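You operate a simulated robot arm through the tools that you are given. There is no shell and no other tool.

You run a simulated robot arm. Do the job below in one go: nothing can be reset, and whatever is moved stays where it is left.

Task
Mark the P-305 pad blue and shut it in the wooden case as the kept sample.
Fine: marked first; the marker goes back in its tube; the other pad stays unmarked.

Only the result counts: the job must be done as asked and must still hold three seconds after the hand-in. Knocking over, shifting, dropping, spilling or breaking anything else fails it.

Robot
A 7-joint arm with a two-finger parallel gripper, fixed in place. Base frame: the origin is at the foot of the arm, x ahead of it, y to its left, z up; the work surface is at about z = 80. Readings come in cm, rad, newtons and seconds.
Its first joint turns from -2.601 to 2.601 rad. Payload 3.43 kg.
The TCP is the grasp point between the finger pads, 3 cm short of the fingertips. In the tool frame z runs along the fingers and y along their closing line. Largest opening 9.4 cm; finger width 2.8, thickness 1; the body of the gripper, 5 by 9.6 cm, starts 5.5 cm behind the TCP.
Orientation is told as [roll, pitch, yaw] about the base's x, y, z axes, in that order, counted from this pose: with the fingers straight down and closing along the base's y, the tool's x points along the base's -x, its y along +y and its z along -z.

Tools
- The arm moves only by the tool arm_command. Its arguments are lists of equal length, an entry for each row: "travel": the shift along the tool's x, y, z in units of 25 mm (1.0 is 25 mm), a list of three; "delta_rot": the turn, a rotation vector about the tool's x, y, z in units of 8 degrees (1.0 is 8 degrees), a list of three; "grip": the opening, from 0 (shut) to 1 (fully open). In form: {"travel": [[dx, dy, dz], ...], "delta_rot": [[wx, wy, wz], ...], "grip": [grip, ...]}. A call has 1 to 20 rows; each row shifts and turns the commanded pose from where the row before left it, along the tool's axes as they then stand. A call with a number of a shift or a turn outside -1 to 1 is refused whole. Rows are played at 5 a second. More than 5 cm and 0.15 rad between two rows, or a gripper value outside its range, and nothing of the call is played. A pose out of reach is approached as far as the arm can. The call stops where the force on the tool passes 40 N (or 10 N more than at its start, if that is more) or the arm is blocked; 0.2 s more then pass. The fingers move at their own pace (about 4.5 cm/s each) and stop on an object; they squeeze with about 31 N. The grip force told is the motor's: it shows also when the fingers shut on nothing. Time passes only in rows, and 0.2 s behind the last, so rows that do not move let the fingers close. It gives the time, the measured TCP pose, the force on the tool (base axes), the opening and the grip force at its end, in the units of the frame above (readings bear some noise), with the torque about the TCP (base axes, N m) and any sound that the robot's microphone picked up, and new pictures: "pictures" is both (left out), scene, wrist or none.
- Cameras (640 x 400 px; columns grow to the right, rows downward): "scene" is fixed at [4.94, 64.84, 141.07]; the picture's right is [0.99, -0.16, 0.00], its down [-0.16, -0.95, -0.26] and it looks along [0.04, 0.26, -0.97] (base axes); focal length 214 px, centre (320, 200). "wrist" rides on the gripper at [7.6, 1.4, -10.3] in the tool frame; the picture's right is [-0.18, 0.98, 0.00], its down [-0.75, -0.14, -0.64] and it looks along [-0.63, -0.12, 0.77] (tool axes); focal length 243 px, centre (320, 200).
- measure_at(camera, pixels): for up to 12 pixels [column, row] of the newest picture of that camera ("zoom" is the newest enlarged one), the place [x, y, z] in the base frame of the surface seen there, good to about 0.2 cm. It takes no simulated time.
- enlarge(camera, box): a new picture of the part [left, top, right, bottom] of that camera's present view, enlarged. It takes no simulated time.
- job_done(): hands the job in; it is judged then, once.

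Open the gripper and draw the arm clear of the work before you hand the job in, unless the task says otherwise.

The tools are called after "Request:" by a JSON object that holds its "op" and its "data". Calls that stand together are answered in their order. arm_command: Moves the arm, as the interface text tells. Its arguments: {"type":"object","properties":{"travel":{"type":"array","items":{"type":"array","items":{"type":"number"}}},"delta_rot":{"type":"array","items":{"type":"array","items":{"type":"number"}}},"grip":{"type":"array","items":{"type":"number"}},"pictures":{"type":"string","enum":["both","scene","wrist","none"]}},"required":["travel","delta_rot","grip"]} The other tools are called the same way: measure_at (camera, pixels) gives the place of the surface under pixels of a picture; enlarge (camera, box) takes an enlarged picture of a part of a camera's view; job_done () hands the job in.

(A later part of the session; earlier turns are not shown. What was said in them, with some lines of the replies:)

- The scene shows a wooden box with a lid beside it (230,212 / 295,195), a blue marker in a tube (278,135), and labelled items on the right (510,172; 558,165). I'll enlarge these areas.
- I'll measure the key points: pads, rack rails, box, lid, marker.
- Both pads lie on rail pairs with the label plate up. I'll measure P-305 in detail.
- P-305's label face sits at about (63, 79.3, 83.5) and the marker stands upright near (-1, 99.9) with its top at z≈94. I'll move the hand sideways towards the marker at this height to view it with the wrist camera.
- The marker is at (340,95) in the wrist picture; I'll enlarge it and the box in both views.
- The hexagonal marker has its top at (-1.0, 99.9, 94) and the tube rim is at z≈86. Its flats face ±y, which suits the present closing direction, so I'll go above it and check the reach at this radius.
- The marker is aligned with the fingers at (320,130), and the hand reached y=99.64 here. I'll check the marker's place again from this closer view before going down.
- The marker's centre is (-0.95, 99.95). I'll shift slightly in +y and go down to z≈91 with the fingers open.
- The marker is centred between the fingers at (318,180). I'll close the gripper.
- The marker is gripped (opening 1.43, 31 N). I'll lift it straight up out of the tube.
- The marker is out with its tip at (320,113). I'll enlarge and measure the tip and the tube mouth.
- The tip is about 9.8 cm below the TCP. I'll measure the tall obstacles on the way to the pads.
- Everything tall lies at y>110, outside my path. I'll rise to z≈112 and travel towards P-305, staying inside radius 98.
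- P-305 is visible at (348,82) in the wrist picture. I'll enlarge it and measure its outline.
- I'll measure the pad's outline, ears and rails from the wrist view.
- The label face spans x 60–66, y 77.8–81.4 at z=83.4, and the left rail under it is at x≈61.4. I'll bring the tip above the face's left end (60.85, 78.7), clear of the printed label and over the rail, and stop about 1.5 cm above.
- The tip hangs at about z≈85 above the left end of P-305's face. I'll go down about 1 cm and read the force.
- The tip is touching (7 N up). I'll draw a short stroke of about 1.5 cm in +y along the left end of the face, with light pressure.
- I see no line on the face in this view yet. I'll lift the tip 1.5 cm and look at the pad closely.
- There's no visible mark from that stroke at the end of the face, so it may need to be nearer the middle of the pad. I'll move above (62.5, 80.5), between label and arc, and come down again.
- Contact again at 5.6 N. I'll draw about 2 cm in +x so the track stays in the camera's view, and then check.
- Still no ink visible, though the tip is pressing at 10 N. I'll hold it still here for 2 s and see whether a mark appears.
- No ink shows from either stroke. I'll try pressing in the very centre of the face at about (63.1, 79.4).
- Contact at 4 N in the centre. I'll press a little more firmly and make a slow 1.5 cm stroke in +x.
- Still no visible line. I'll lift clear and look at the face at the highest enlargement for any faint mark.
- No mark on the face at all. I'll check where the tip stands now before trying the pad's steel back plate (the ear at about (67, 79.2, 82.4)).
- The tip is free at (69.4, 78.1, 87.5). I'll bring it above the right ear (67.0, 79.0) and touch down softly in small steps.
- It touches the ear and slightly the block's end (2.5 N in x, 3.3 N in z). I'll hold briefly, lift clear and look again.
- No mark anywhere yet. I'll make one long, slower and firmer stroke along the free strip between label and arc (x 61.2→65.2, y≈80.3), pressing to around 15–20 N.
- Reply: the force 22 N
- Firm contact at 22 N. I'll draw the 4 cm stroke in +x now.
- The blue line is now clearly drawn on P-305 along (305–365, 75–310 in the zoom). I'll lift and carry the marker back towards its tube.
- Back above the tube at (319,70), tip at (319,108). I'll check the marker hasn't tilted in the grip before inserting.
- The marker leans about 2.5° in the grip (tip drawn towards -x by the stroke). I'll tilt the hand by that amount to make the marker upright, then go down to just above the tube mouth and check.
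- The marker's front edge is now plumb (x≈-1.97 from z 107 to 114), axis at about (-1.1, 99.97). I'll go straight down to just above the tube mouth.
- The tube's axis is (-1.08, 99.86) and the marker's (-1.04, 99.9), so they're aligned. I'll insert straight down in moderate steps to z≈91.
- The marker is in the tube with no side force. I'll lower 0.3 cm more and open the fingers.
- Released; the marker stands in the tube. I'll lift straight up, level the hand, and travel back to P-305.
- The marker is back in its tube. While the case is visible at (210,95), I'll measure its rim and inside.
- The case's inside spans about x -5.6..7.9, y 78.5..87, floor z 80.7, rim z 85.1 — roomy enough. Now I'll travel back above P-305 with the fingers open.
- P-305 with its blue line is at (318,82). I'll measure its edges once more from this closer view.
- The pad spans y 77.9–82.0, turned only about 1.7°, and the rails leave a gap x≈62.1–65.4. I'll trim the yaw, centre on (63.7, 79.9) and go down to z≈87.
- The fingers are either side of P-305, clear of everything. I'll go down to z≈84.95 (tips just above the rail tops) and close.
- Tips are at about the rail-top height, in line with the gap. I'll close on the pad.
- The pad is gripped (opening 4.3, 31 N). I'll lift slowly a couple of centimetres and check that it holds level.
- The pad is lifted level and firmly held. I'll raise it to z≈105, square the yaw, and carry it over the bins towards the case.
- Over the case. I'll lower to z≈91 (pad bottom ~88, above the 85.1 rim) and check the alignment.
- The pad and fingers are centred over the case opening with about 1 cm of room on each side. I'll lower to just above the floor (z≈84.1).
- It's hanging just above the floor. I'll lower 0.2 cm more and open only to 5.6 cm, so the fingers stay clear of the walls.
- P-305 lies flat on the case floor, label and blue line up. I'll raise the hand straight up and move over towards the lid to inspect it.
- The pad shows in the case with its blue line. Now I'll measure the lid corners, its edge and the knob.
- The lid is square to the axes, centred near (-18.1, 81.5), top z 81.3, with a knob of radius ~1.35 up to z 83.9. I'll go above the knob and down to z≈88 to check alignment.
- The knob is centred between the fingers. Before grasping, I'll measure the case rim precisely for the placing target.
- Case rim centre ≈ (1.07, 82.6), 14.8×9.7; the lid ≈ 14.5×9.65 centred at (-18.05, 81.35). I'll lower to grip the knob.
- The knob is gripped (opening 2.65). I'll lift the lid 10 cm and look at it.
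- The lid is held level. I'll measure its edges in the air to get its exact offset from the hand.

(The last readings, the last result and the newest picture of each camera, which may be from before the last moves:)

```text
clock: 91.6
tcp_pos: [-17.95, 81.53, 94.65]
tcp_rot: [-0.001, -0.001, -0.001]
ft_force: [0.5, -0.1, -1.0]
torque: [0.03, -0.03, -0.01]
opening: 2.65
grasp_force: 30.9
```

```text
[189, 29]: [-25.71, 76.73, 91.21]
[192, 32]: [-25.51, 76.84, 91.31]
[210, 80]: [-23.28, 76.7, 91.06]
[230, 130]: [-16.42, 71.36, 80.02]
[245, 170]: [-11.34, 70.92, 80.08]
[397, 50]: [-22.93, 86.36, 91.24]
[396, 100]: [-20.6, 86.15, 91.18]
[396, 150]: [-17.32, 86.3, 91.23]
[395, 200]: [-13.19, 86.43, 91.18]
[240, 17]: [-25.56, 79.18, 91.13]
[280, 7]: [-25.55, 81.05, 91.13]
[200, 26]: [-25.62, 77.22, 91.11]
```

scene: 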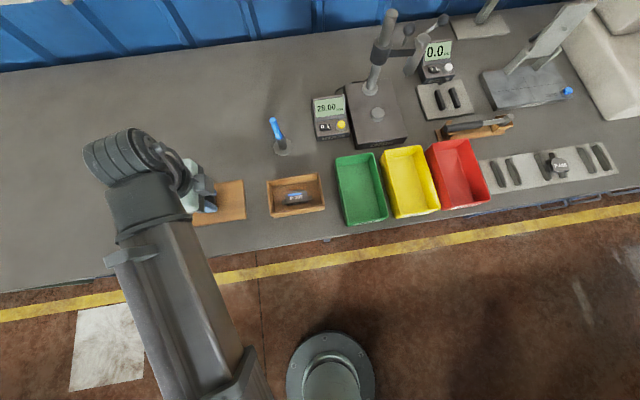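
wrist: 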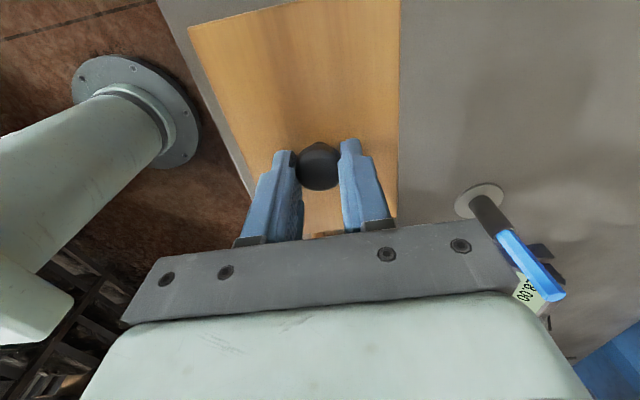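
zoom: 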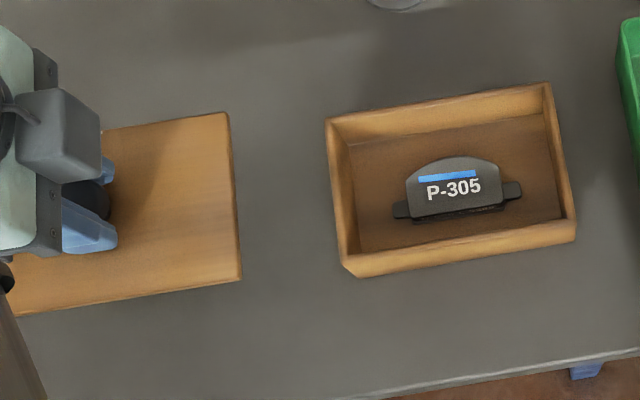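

Lid centre is (-18.17, 81.45), so it needs a shift of (+19.2, +1.2) onto the case. I'll move it over at this height (lid underside ~z 90, rim 85.1).

Request:
{"op": "arm_command", "data": {"travel": [[-0.96, 0.06, 0], [-0.96, 0.06, 0], [-0.96, 0.06, 0], [-0.96, 0.06, 0], [-0.96, 0.06, 0], [-0.96, 0.06, 0], [-0.96, 0.06, 0], [-0.96, 0.06, 0], [0, 0, 0]], "delta_rot": [[0, 0, 0], [0, 0, 0], [0, 0, 0], [0, 0, 0], [0, 0, 0], [0, 0, 0], [0, 0, 0], [0, 0, 0], [0, 0, 0]], "grip": [0.1, 0.1, 0.1, 0.1, 0.1, 0.1, 0.1, 0.1, 0.1]}}

Request:
{"op": "enlarge", "data": {"camera": "wrist", "box": [170, 0, 450, 240]}}

Request:
{"op": "enlarge", "data": {"camera": "scene", "box": [230, 140, 360, 240]}}

```text
clock: 93.6
tcp_pos: [1.21, 82.82, 94.7]
tcp_rot: [0.0, 0.0, -0.001]
ft_force: [0.0, -0.8, -2.2]
torque: [-0.01, -0.03, 0.0]
opening: 2.64
grasp_force: 30.9
```

scene: 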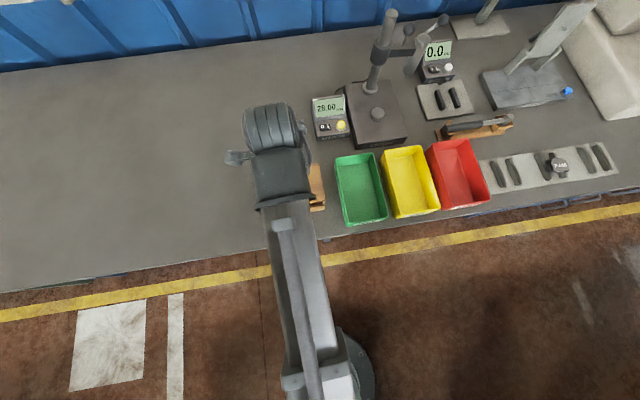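
wrist: 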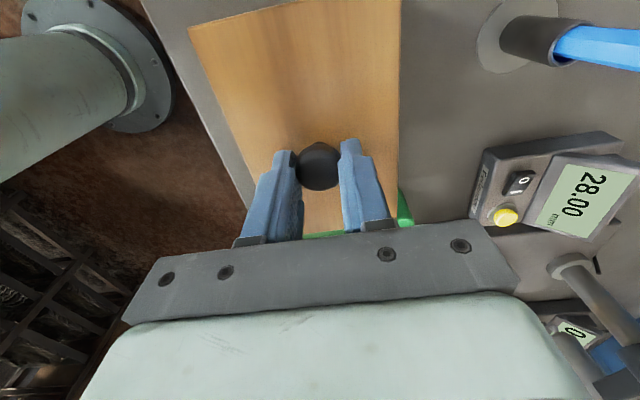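

```text
1.67 times, centred on (310, 120) of wrist
```

zoom: 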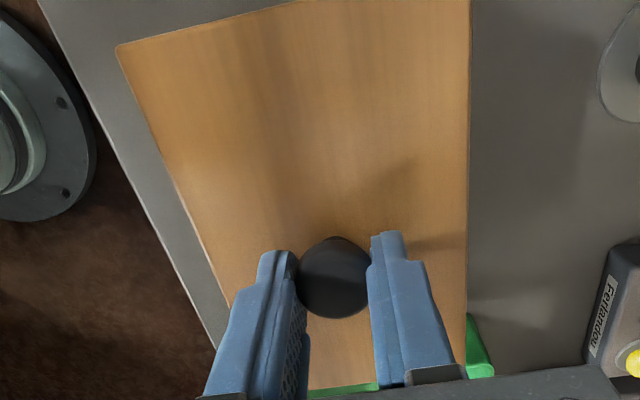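

```text
4.00 times, centred on (295, 190) of scene
```

zoom: 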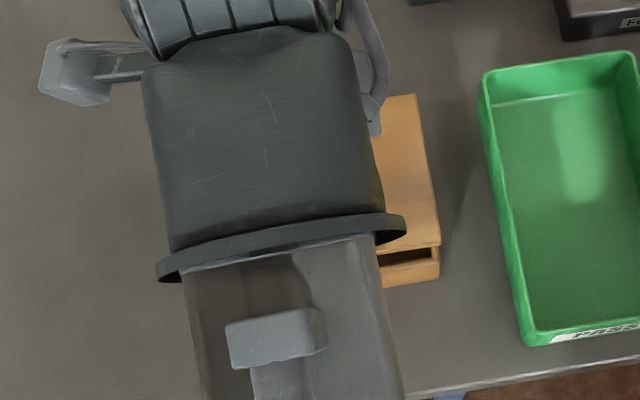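

The lid is over the case. I'll lower it to about 1 cm above the rim and compare edges.

Request:
{"op": "arm_command", "data": {"travel": [[0, 0, 0.6], [0, 0, 0.6], [0, 0, 0.4], [0, 0, 0]], "delta_rot": [[0, 0, 0], [0, 0, 0], [0, 0, 0], [0, 0, 0]], "grip": [0.1, 0.1, 0.1, 0.1]}}

Request:
{"op": "enlarge", "data": {"camera": "wrist", "box": [150, 0, 430, 240]}}

Request:
{"op": "enlarge", "data": {"camera": "scene", "box": [290, 150, 350, 220]}}

```text
clock: 94.6
tcp_pos: [1.16, 82.86, 90.69]
tcp_rot: [0.0, -0.001, 0.0]
ft_force: [0.1, 0.2, -0.9]
torque: [-0.02, -0.01, 0.02]
opening: 2.62
grasp_force: 31.1
```

scene: 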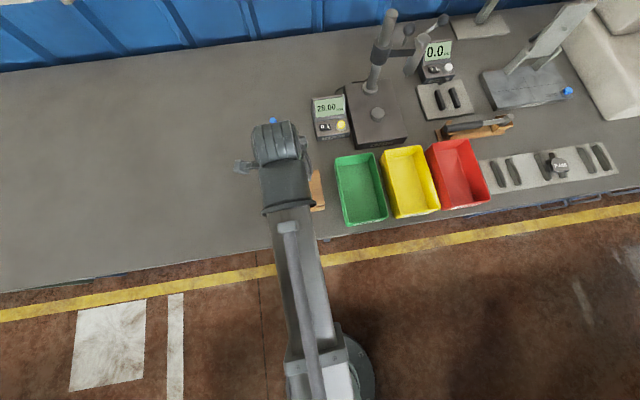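
wrist: 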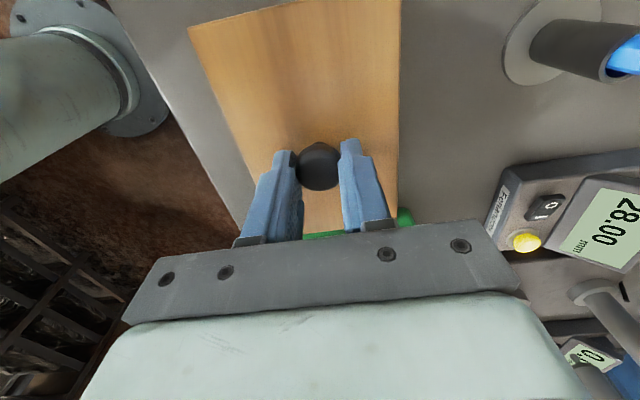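

```text
1.67 times, centred on (290, 120) of wrist
```

zoom: 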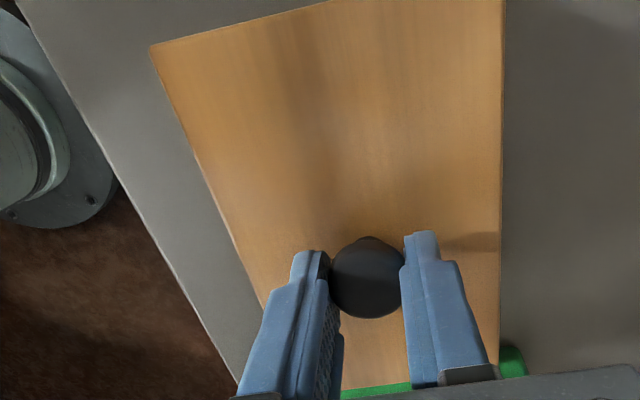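

```text
5.71 times, centred on (320, 185) of scene
```

zoom: 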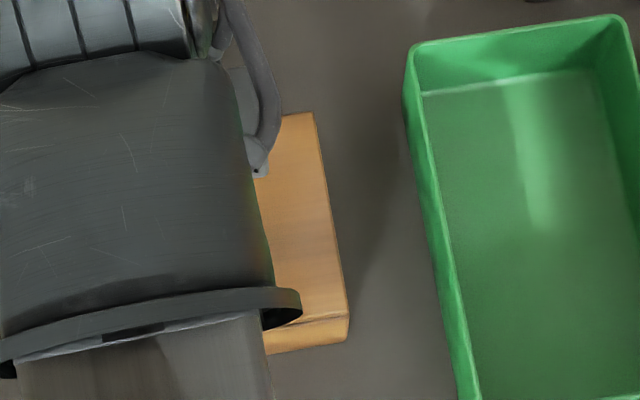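

The lid's right edge and the case's front-right corner are visible at (345,310)/(348,335) in the zoom; I'll measure both.

Request:
{"op": "measure_at", "data": {"camera": "zoom", "pixels": [[312, 118], [325, 190], [338, 270], [343, 305], [345, 320], [346, 335], [300, 316], [300, 325], [280, 330], [310, 335]]}}

Request:
{"op": "measure_at", "data": {"camera": "wrist", "pixels": [[190, 30], [198, 52], [240, 17], [300, 3], [397, 60], [396, 130], [394, 200], [210, 85], [230, 140], [401, 100]]}}

```text
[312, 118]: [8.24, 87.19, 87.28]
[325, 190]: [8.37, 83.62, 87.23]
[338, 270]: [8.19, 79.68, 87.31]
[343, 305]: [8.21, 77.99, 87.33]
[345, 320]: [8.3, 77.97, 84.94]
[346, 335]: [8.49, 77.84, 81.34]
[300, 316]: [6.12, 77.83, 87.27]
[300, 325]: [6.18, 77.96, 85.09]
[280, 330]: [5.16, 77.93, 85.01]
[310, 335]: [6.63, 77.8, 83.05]
```

```text
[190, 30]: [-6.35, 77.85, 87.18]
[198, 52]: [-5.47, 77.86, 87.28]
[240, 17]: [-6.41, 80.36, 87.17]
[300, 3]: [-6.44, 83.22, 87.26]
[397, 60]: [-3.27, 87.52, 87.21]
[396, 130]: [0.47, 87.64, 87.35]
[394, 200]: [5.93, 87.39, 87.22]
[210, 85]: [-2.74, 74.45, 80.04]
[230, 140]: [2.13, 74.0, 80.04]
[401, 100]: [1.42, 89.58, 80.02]
```

The lid (x -6.5..8.5, y 77.75..87.65) matches the case outline. I'll lower it slowly onto the rim, watching the force.

Request:
{"op": "arm_command", "data": {"travel": [[0, 0, 0.15], [0, 0, 0.15], [0, 0, 0.05], [0, 0, 0]], "delta_rot": [[0, 0, 0], [0, 0, 0], [0, 0, 0], [0, 0, 0]], "grip": [0.1, 0.1, 0.1, 0.1]}}

Request:
{"op": "enlarge", "data": {"camera": "scene", "box": [290, 150, 350, 220]}}

```text
clock: 95.6
tcp_pos: [1.07, 82.79, 89.78]
tcp_rot: [-0.001, 0.001, 0.0]
ft_force: [-0.2, -0.8, -1.0]
torque: [0.01, 0.01, 0.03]
opening: 2.65
grasp_force: 31.1
```

scene: 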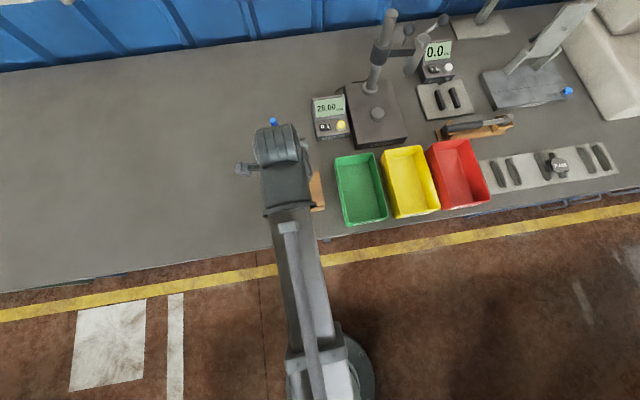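
wrist: 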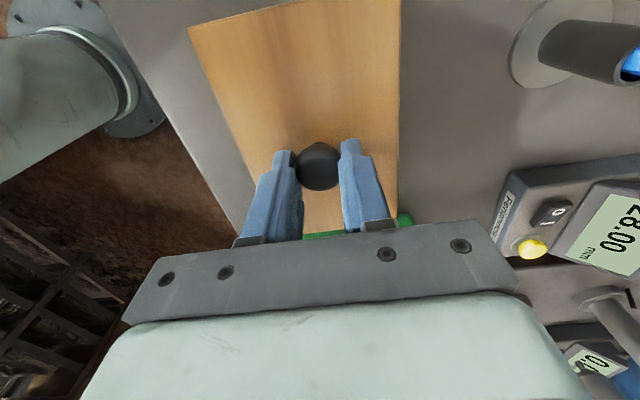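

```text
5.71 times, centred on (320, 185) of scene
```

zoom: 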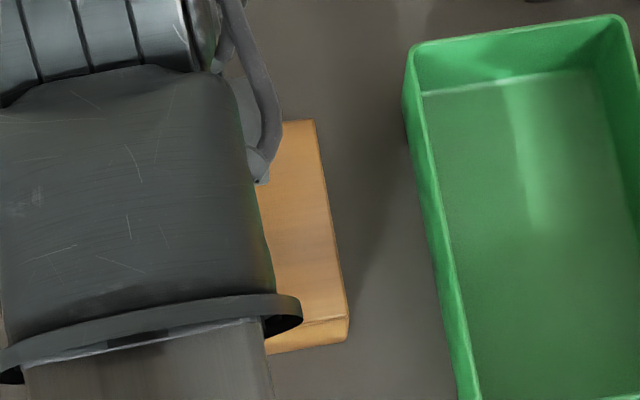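

No contact yet (still -1 N). I'll continue in 1 mm steps.

Request:
{"op": "arm_command", "data": {"travel": [[0, 0, 0.04], [0, 0, 0.04], [0, 0, 0]], "delta_rot": [[0, 0, 0], [0, 0, 0], [0, 0, 0]], "grip": [0.1, 0.1, 0.1], "pictures": "none"}}

Request:
{"op": "arm_command", "data": {"travel": [[0, 0, 0.04], [0, 0, 0.04], [0, 0, 0]], "delta_rot": [[0, 0, 0], [0, 0, 0], [0, 0, 0]], "grip": [0.1, 0.1, 0.1]}}

Request:
{"op": "enlarge", "data": {"camera": "scene", "box": [290, 150, 350, 220]}}

```text
clock: 96.4
tcp_pos: [1.16, 82.82, 89.6]
tcp_rot: [-0.001, 0.001, -0.001]
ft_force: [-0.4, -0.6, -0.6]
torque: [-0.04, -0.01, 0.01]
opening: 2.67
grasp_force: 31.3
```

```text
clock: 97.2
tcp_pos: [1.13, 82.75, 89.46]
tcp_rot: [0.001, 0.0, -0.001]
ft_force: [-0.9, 0.0, -0.7]
torque: [0.01, 0.0, 0.01]
opening: 2.59
grasp_force: 31.0
```

scene: 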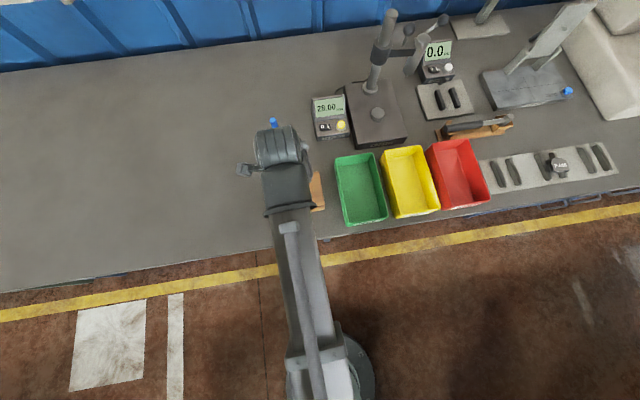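
wrist: 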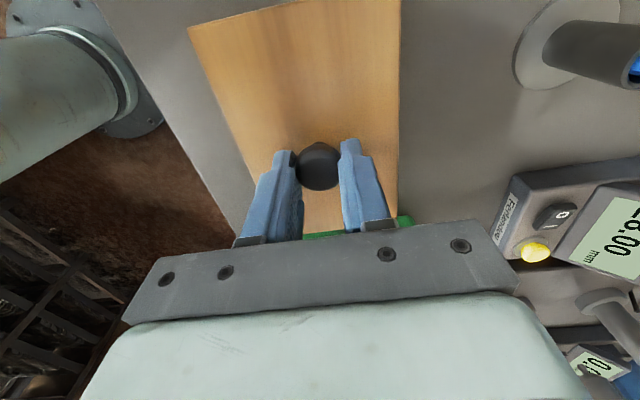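

```text
5.71 times, centred on (320, 185) of scene
```

zoom: 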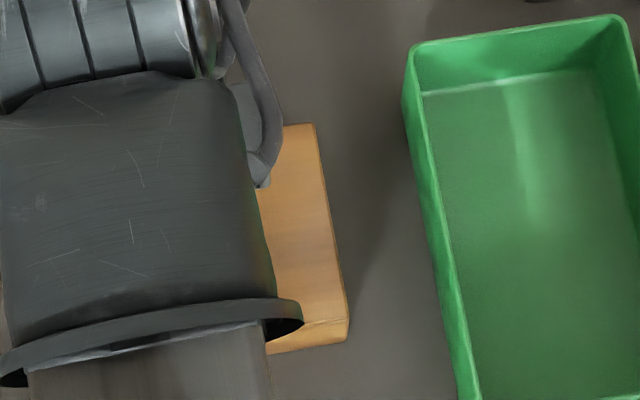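

The lid's underside is now below rim height with no force, so it has a lip that is entering the case. I'll keep lowering gently.

Request:
{"op": "arm_command", "data": {"travel": [[0, 0, 0.04], [0, 0, 0.04], [0, 0, 0.04], [0, 0, 0]], "delta_rot": [[0, 0, 0], [0, 0, 0], [0, 0, 0], [0, 0, 0]], "grip": [0.1, 0.1, 0.1, 0.1], "pictures": "none"}}

Request:
{"op": "arm_command", "data": {"travel": [[0, 0, 0.03], [0, 0, 0.03], [0, 0, 0]], "delta_rot": [[0, 0, 0], [0, 0, 0], [0, 0, 0]], "grip": [0.1, 0.1, 0.1]}}

Request:
{"op": "enlarge", "data": {"camera": "scene", "box": [290, 150, 350, 220]}}

```text
clock: 98.2
tcp_pos: [1.23, 82.72, 89.22]
tcp_rot: [0.002, -0.001, -0.001]
ft_force: [0.7, 2.6, 24.6]
torque: [0.02, 0.01, -0.02]
opening: 2.66
grasp_force: 31.0
```

```text
clock: 99.0
tcp_pos: [1.1, 82.78, 89.21]
tcp_rot: [0.001, -0.001, 0.0]
ft_force: [-0.3, 5.0, 25.2]
torque: [0.15, 0.1, -0.05]
opening: 2.65
grasp_force: 30.6
```

scene: 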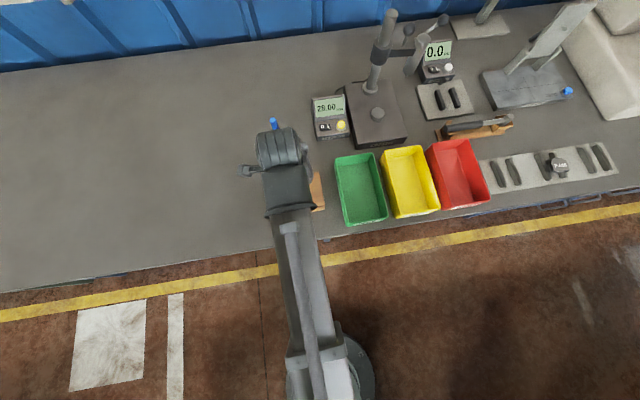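
wrist: 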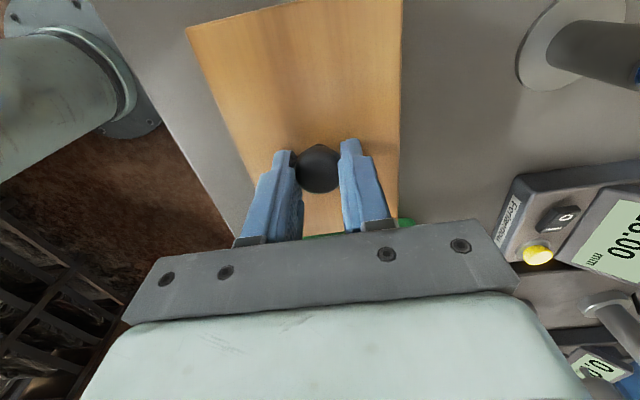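

```text
5.71 times, centred on (320, 185) of scene
```

zoom: 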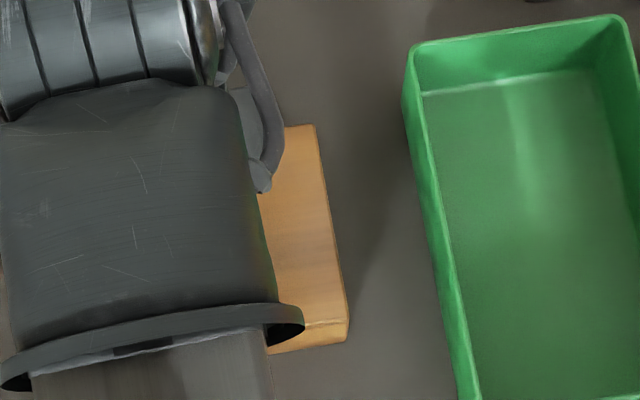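

Firm contact at 25 N with the lid's lip inside. I'll check that the lid's top is level all round.

Request:
{"op": "measure_at", "data": {"camera": "wrist", "pixels": [[195, 33], [240, 20], [300, 5], [396, 10], [396, 60], [398, 130], [396, 200], [250, 100], [350, 80], [290, 60], [318, 215], [210, 70]]}}

Request:
{"op": "measure_at", "data": {"camera": "zoom", "pixels": [[305, 135], [320, 200], [335, 280], [340, 310], [300, 260], [290, 190], [345, 325], [318, 128]]}}

```text
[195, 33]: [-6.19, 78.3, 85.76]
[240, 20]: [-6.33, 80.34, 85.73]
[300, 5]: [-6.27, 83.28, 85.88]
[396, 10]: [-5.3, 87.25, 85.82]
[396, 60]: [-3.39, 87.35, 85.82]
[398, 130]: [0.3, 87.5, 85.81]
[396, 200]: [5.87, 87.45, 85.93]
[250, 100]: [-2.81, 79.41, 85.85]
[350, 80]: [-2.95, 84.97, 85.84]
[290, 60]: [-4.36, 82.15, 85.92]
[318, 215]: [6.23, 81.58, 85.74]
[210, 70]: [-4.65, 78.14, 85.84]
```

```text
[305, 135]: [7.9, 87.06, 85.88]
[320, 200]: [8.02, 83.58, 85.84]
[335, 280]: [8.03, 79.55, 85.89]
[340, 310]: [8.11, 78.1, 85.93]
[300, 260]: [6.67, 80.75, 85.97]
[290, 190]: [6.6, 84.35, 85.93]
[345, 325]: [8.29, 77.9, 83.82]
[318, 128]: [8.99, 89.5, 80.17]
```

The lid top is level at about 85.85 all round, seated on the rim. I'll ease the pressure and open the fingers.

Request:
{"op": "arm_command", "data": {"travel": [[0, 0, -0.05], [0, 0, 0], [0, 0, 0], [0, 0, 0], [0, 0, 0], [0, 0, 0]], "delta_rot": [[0, 0, 0], [0, 0, 0], [0, 0, 0], [0, 0, 0], [0, 0, 0], [0, 0, 0]], "grip": [0.1, 0.1, 0.35, 0.45, 0.6, 0.6]}}

Request:
{"op": "arm_command", "data": {"travel": [[0, 0, -0.4], [0, 0, -0.8], [0, 0, -1], [0, 0, -1], [0, 0, -1], [0, 0, -1], [0, 0, -1], [0, 0, 0]], "delta_rot": [[0, 0, 0], [0, 0, 0], [0, 0, 0], [0, 0, 0], [0, 0, 0], [0, 0, 0], [0, 0, 0], [0, 0, 0]], "grip": [0.6, 0.6, 0.6, 0.6, 0.6, 0.6, 0.6, 0.6]}}

```text
clock: 100.4
tcp_pos: [1.16, 82.73, 89.16]
tcp_rot: [0.0, 0.0, -0.001]
ft_force: [0.2, -0.4, -0.6]
torque: [0.04, 0.03, -0.02]
opening: 5.62
grasp_force: 0.0
```

scene: 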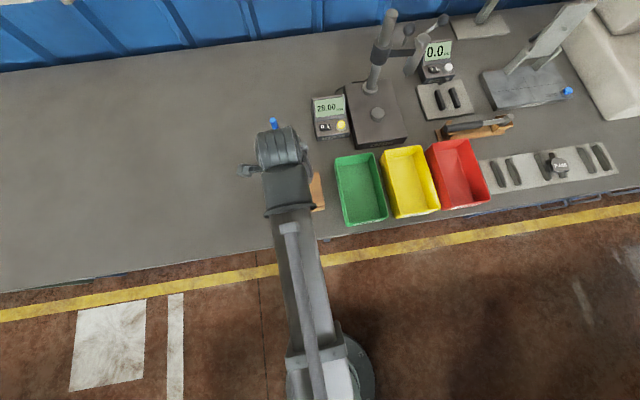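
wrist: 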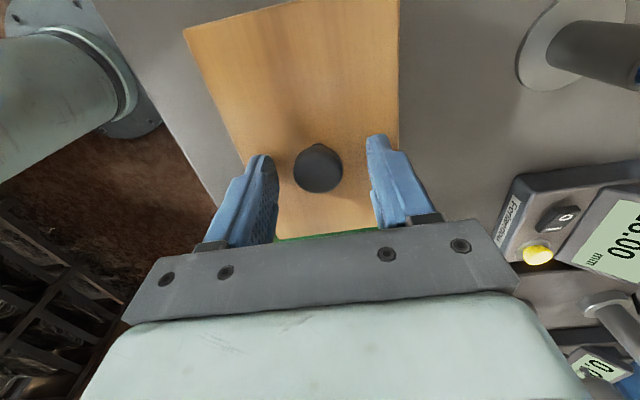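

```text
clock: 102.2
tcp_pos: [1.14, 82.8, 104.75]
tcp_rot: [0.0, 0.001, 0.0]
ft_force: [0.2, -0.3, 0.7]
torque: [0.01, -0.02, 0.02]
opening: 5.65
grasp_force: 0.1
```

scene: 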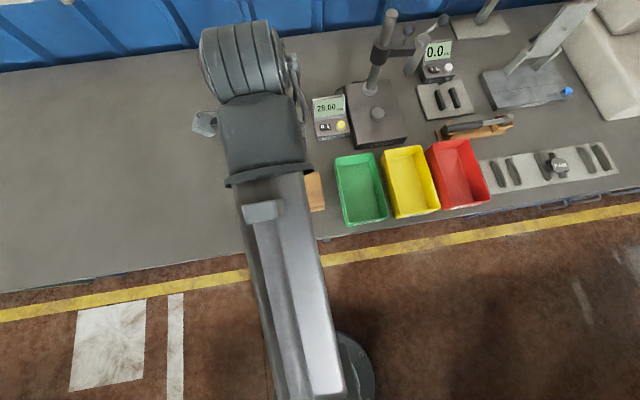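
wrist: 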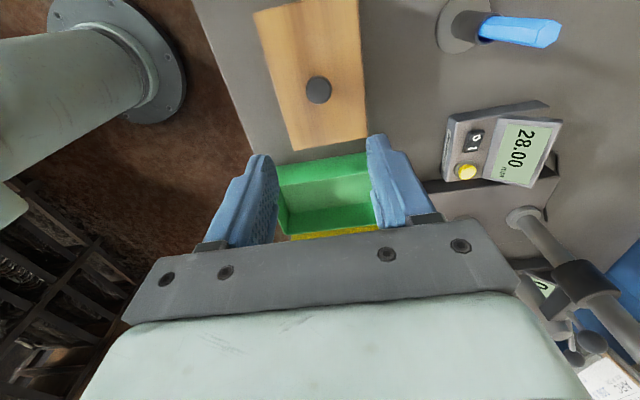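

Released. I'll draw the arm aside in -x, open fully, and check the whole scene.

Request:
{"op": "arm_command", "data": {"travel": [[1, 0, -0.3], [1, 0, -0.3], [1, 0, -0.3], [1, 0, -0.3], [1, 0, 0], [1, 0, 0], [1, 0, 0], [1, 0, 0], [1, 0, 0], [1, 0, 0], [1, 0, 0], [1, 0, 0], [1, 0, 0], [1, 0, 0], [0, 0, 0]], "delta_rot": [[0, 0, 0], [0, 0, 0], [0, 0, 0], [0, 0, 0], [0, 0, 0], [0, 0, 0], [0, 0, 0], [0, 0, 0], [0, 0, 0], [0, 0, 0], [0, 0, 0], [0, 0, 0], [0, 0, 0], [0, 0, 0], [0, 0, 0]], "grip": [0.6, 0.6, 0.6, 0.6, 0.8, 1, 1, 1, 1, 1, 1, 1, 1, 1, 1]}}

Request:
{"op": "enlarge", "data": {"camera": "scene", "box": [220, 100, 350, 230]}}

Request:
{"op": "enlarge", "data": {"camera": "scene", "box": [420, 110, 640, 220]}}

```text
clock: 105.4
tcp_pos: [-33.88, 82.82, 107.58]
tcp_rot: [0.0, -0.002, 0.0]
ft_force: [-0.3, -0.8, 0.1]
torque: [0.02, -0.03, -0.01]
opening: 9.39
grasp_force: 0.0
```

scene: 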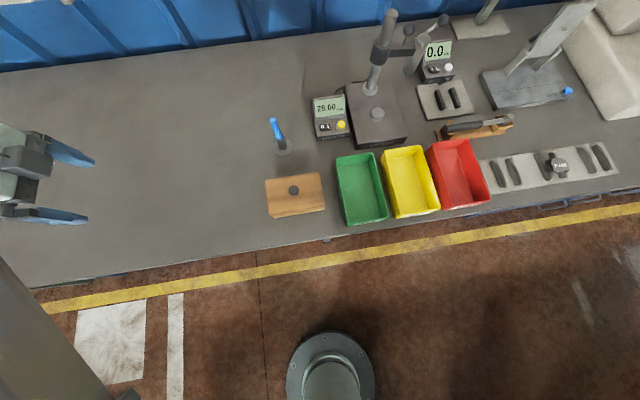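
wrist: 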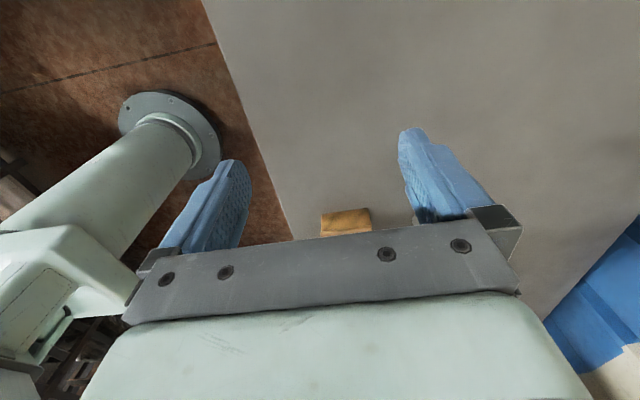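

```text
3.08 times, centred on (285, 165) of scene
```

zoom: 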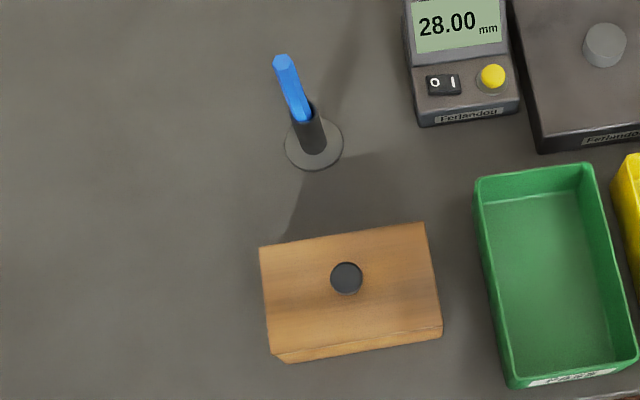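

```text
2.91 times, centred on (530, 165) of scene
```

zoom: 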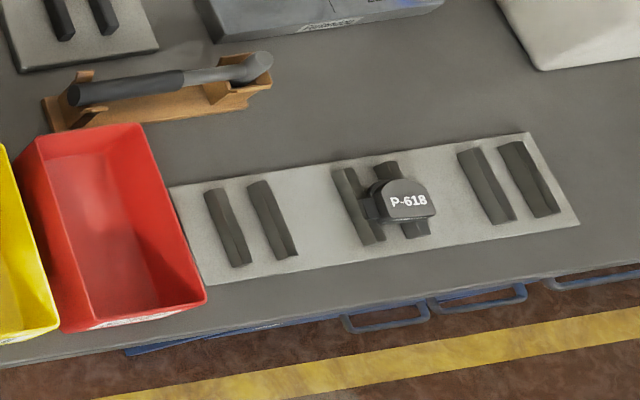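

The lid sits squarely on the case, the marker is in its tube and P-618 is untouched and unmarked. One last check of lid and marker heights.

Request:
{"op": "measure_at", "data": {"camera": "scene", "pixels": [[268, 183], [319, 176], [323, 204], [273, 212], [294, 191], [285, 200], [273, 119], [557, 164]]}}

```text
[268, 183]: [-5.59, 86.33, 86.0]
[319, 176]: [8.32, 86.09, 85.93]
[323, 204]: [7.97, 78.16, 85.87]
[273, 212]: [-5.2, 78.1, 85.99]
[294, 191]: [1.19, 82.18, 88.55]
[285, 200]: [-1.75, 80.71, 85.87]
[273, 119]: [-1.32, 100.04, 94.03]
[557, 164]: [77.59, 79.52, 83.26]
```

The lid is level at z≈85.9 at all four corners, the marker top is back at z≈94.0, and the arm is clear with the gripper open. I'm handing the job in.

Request:
{"op": "job_done", "data": {}}

```text
The job is handed in.
```

The P-305 pad now has a blue line on its face and is shut in the wooden case, and I've handed the job in.

- **Marking:** The blue line is about 4 cm long and runs beside the printed label. I marked the pad on its rack before moving it. My first few shorter, lighter strokes left no visible ink, so the line comes from one longer, firmer stroke.
- **Case:** The pad lies flat on the case floor, label and line facing up. The lid is seated and measured level at all four corners.
- **Marker:** It is back upright in its tube at the same height as before.
- **Other pad:** P-618 was not touched and has no mark.

Nothing else looked moved in the final pictures. The arm is clear of the work with the gripper open.
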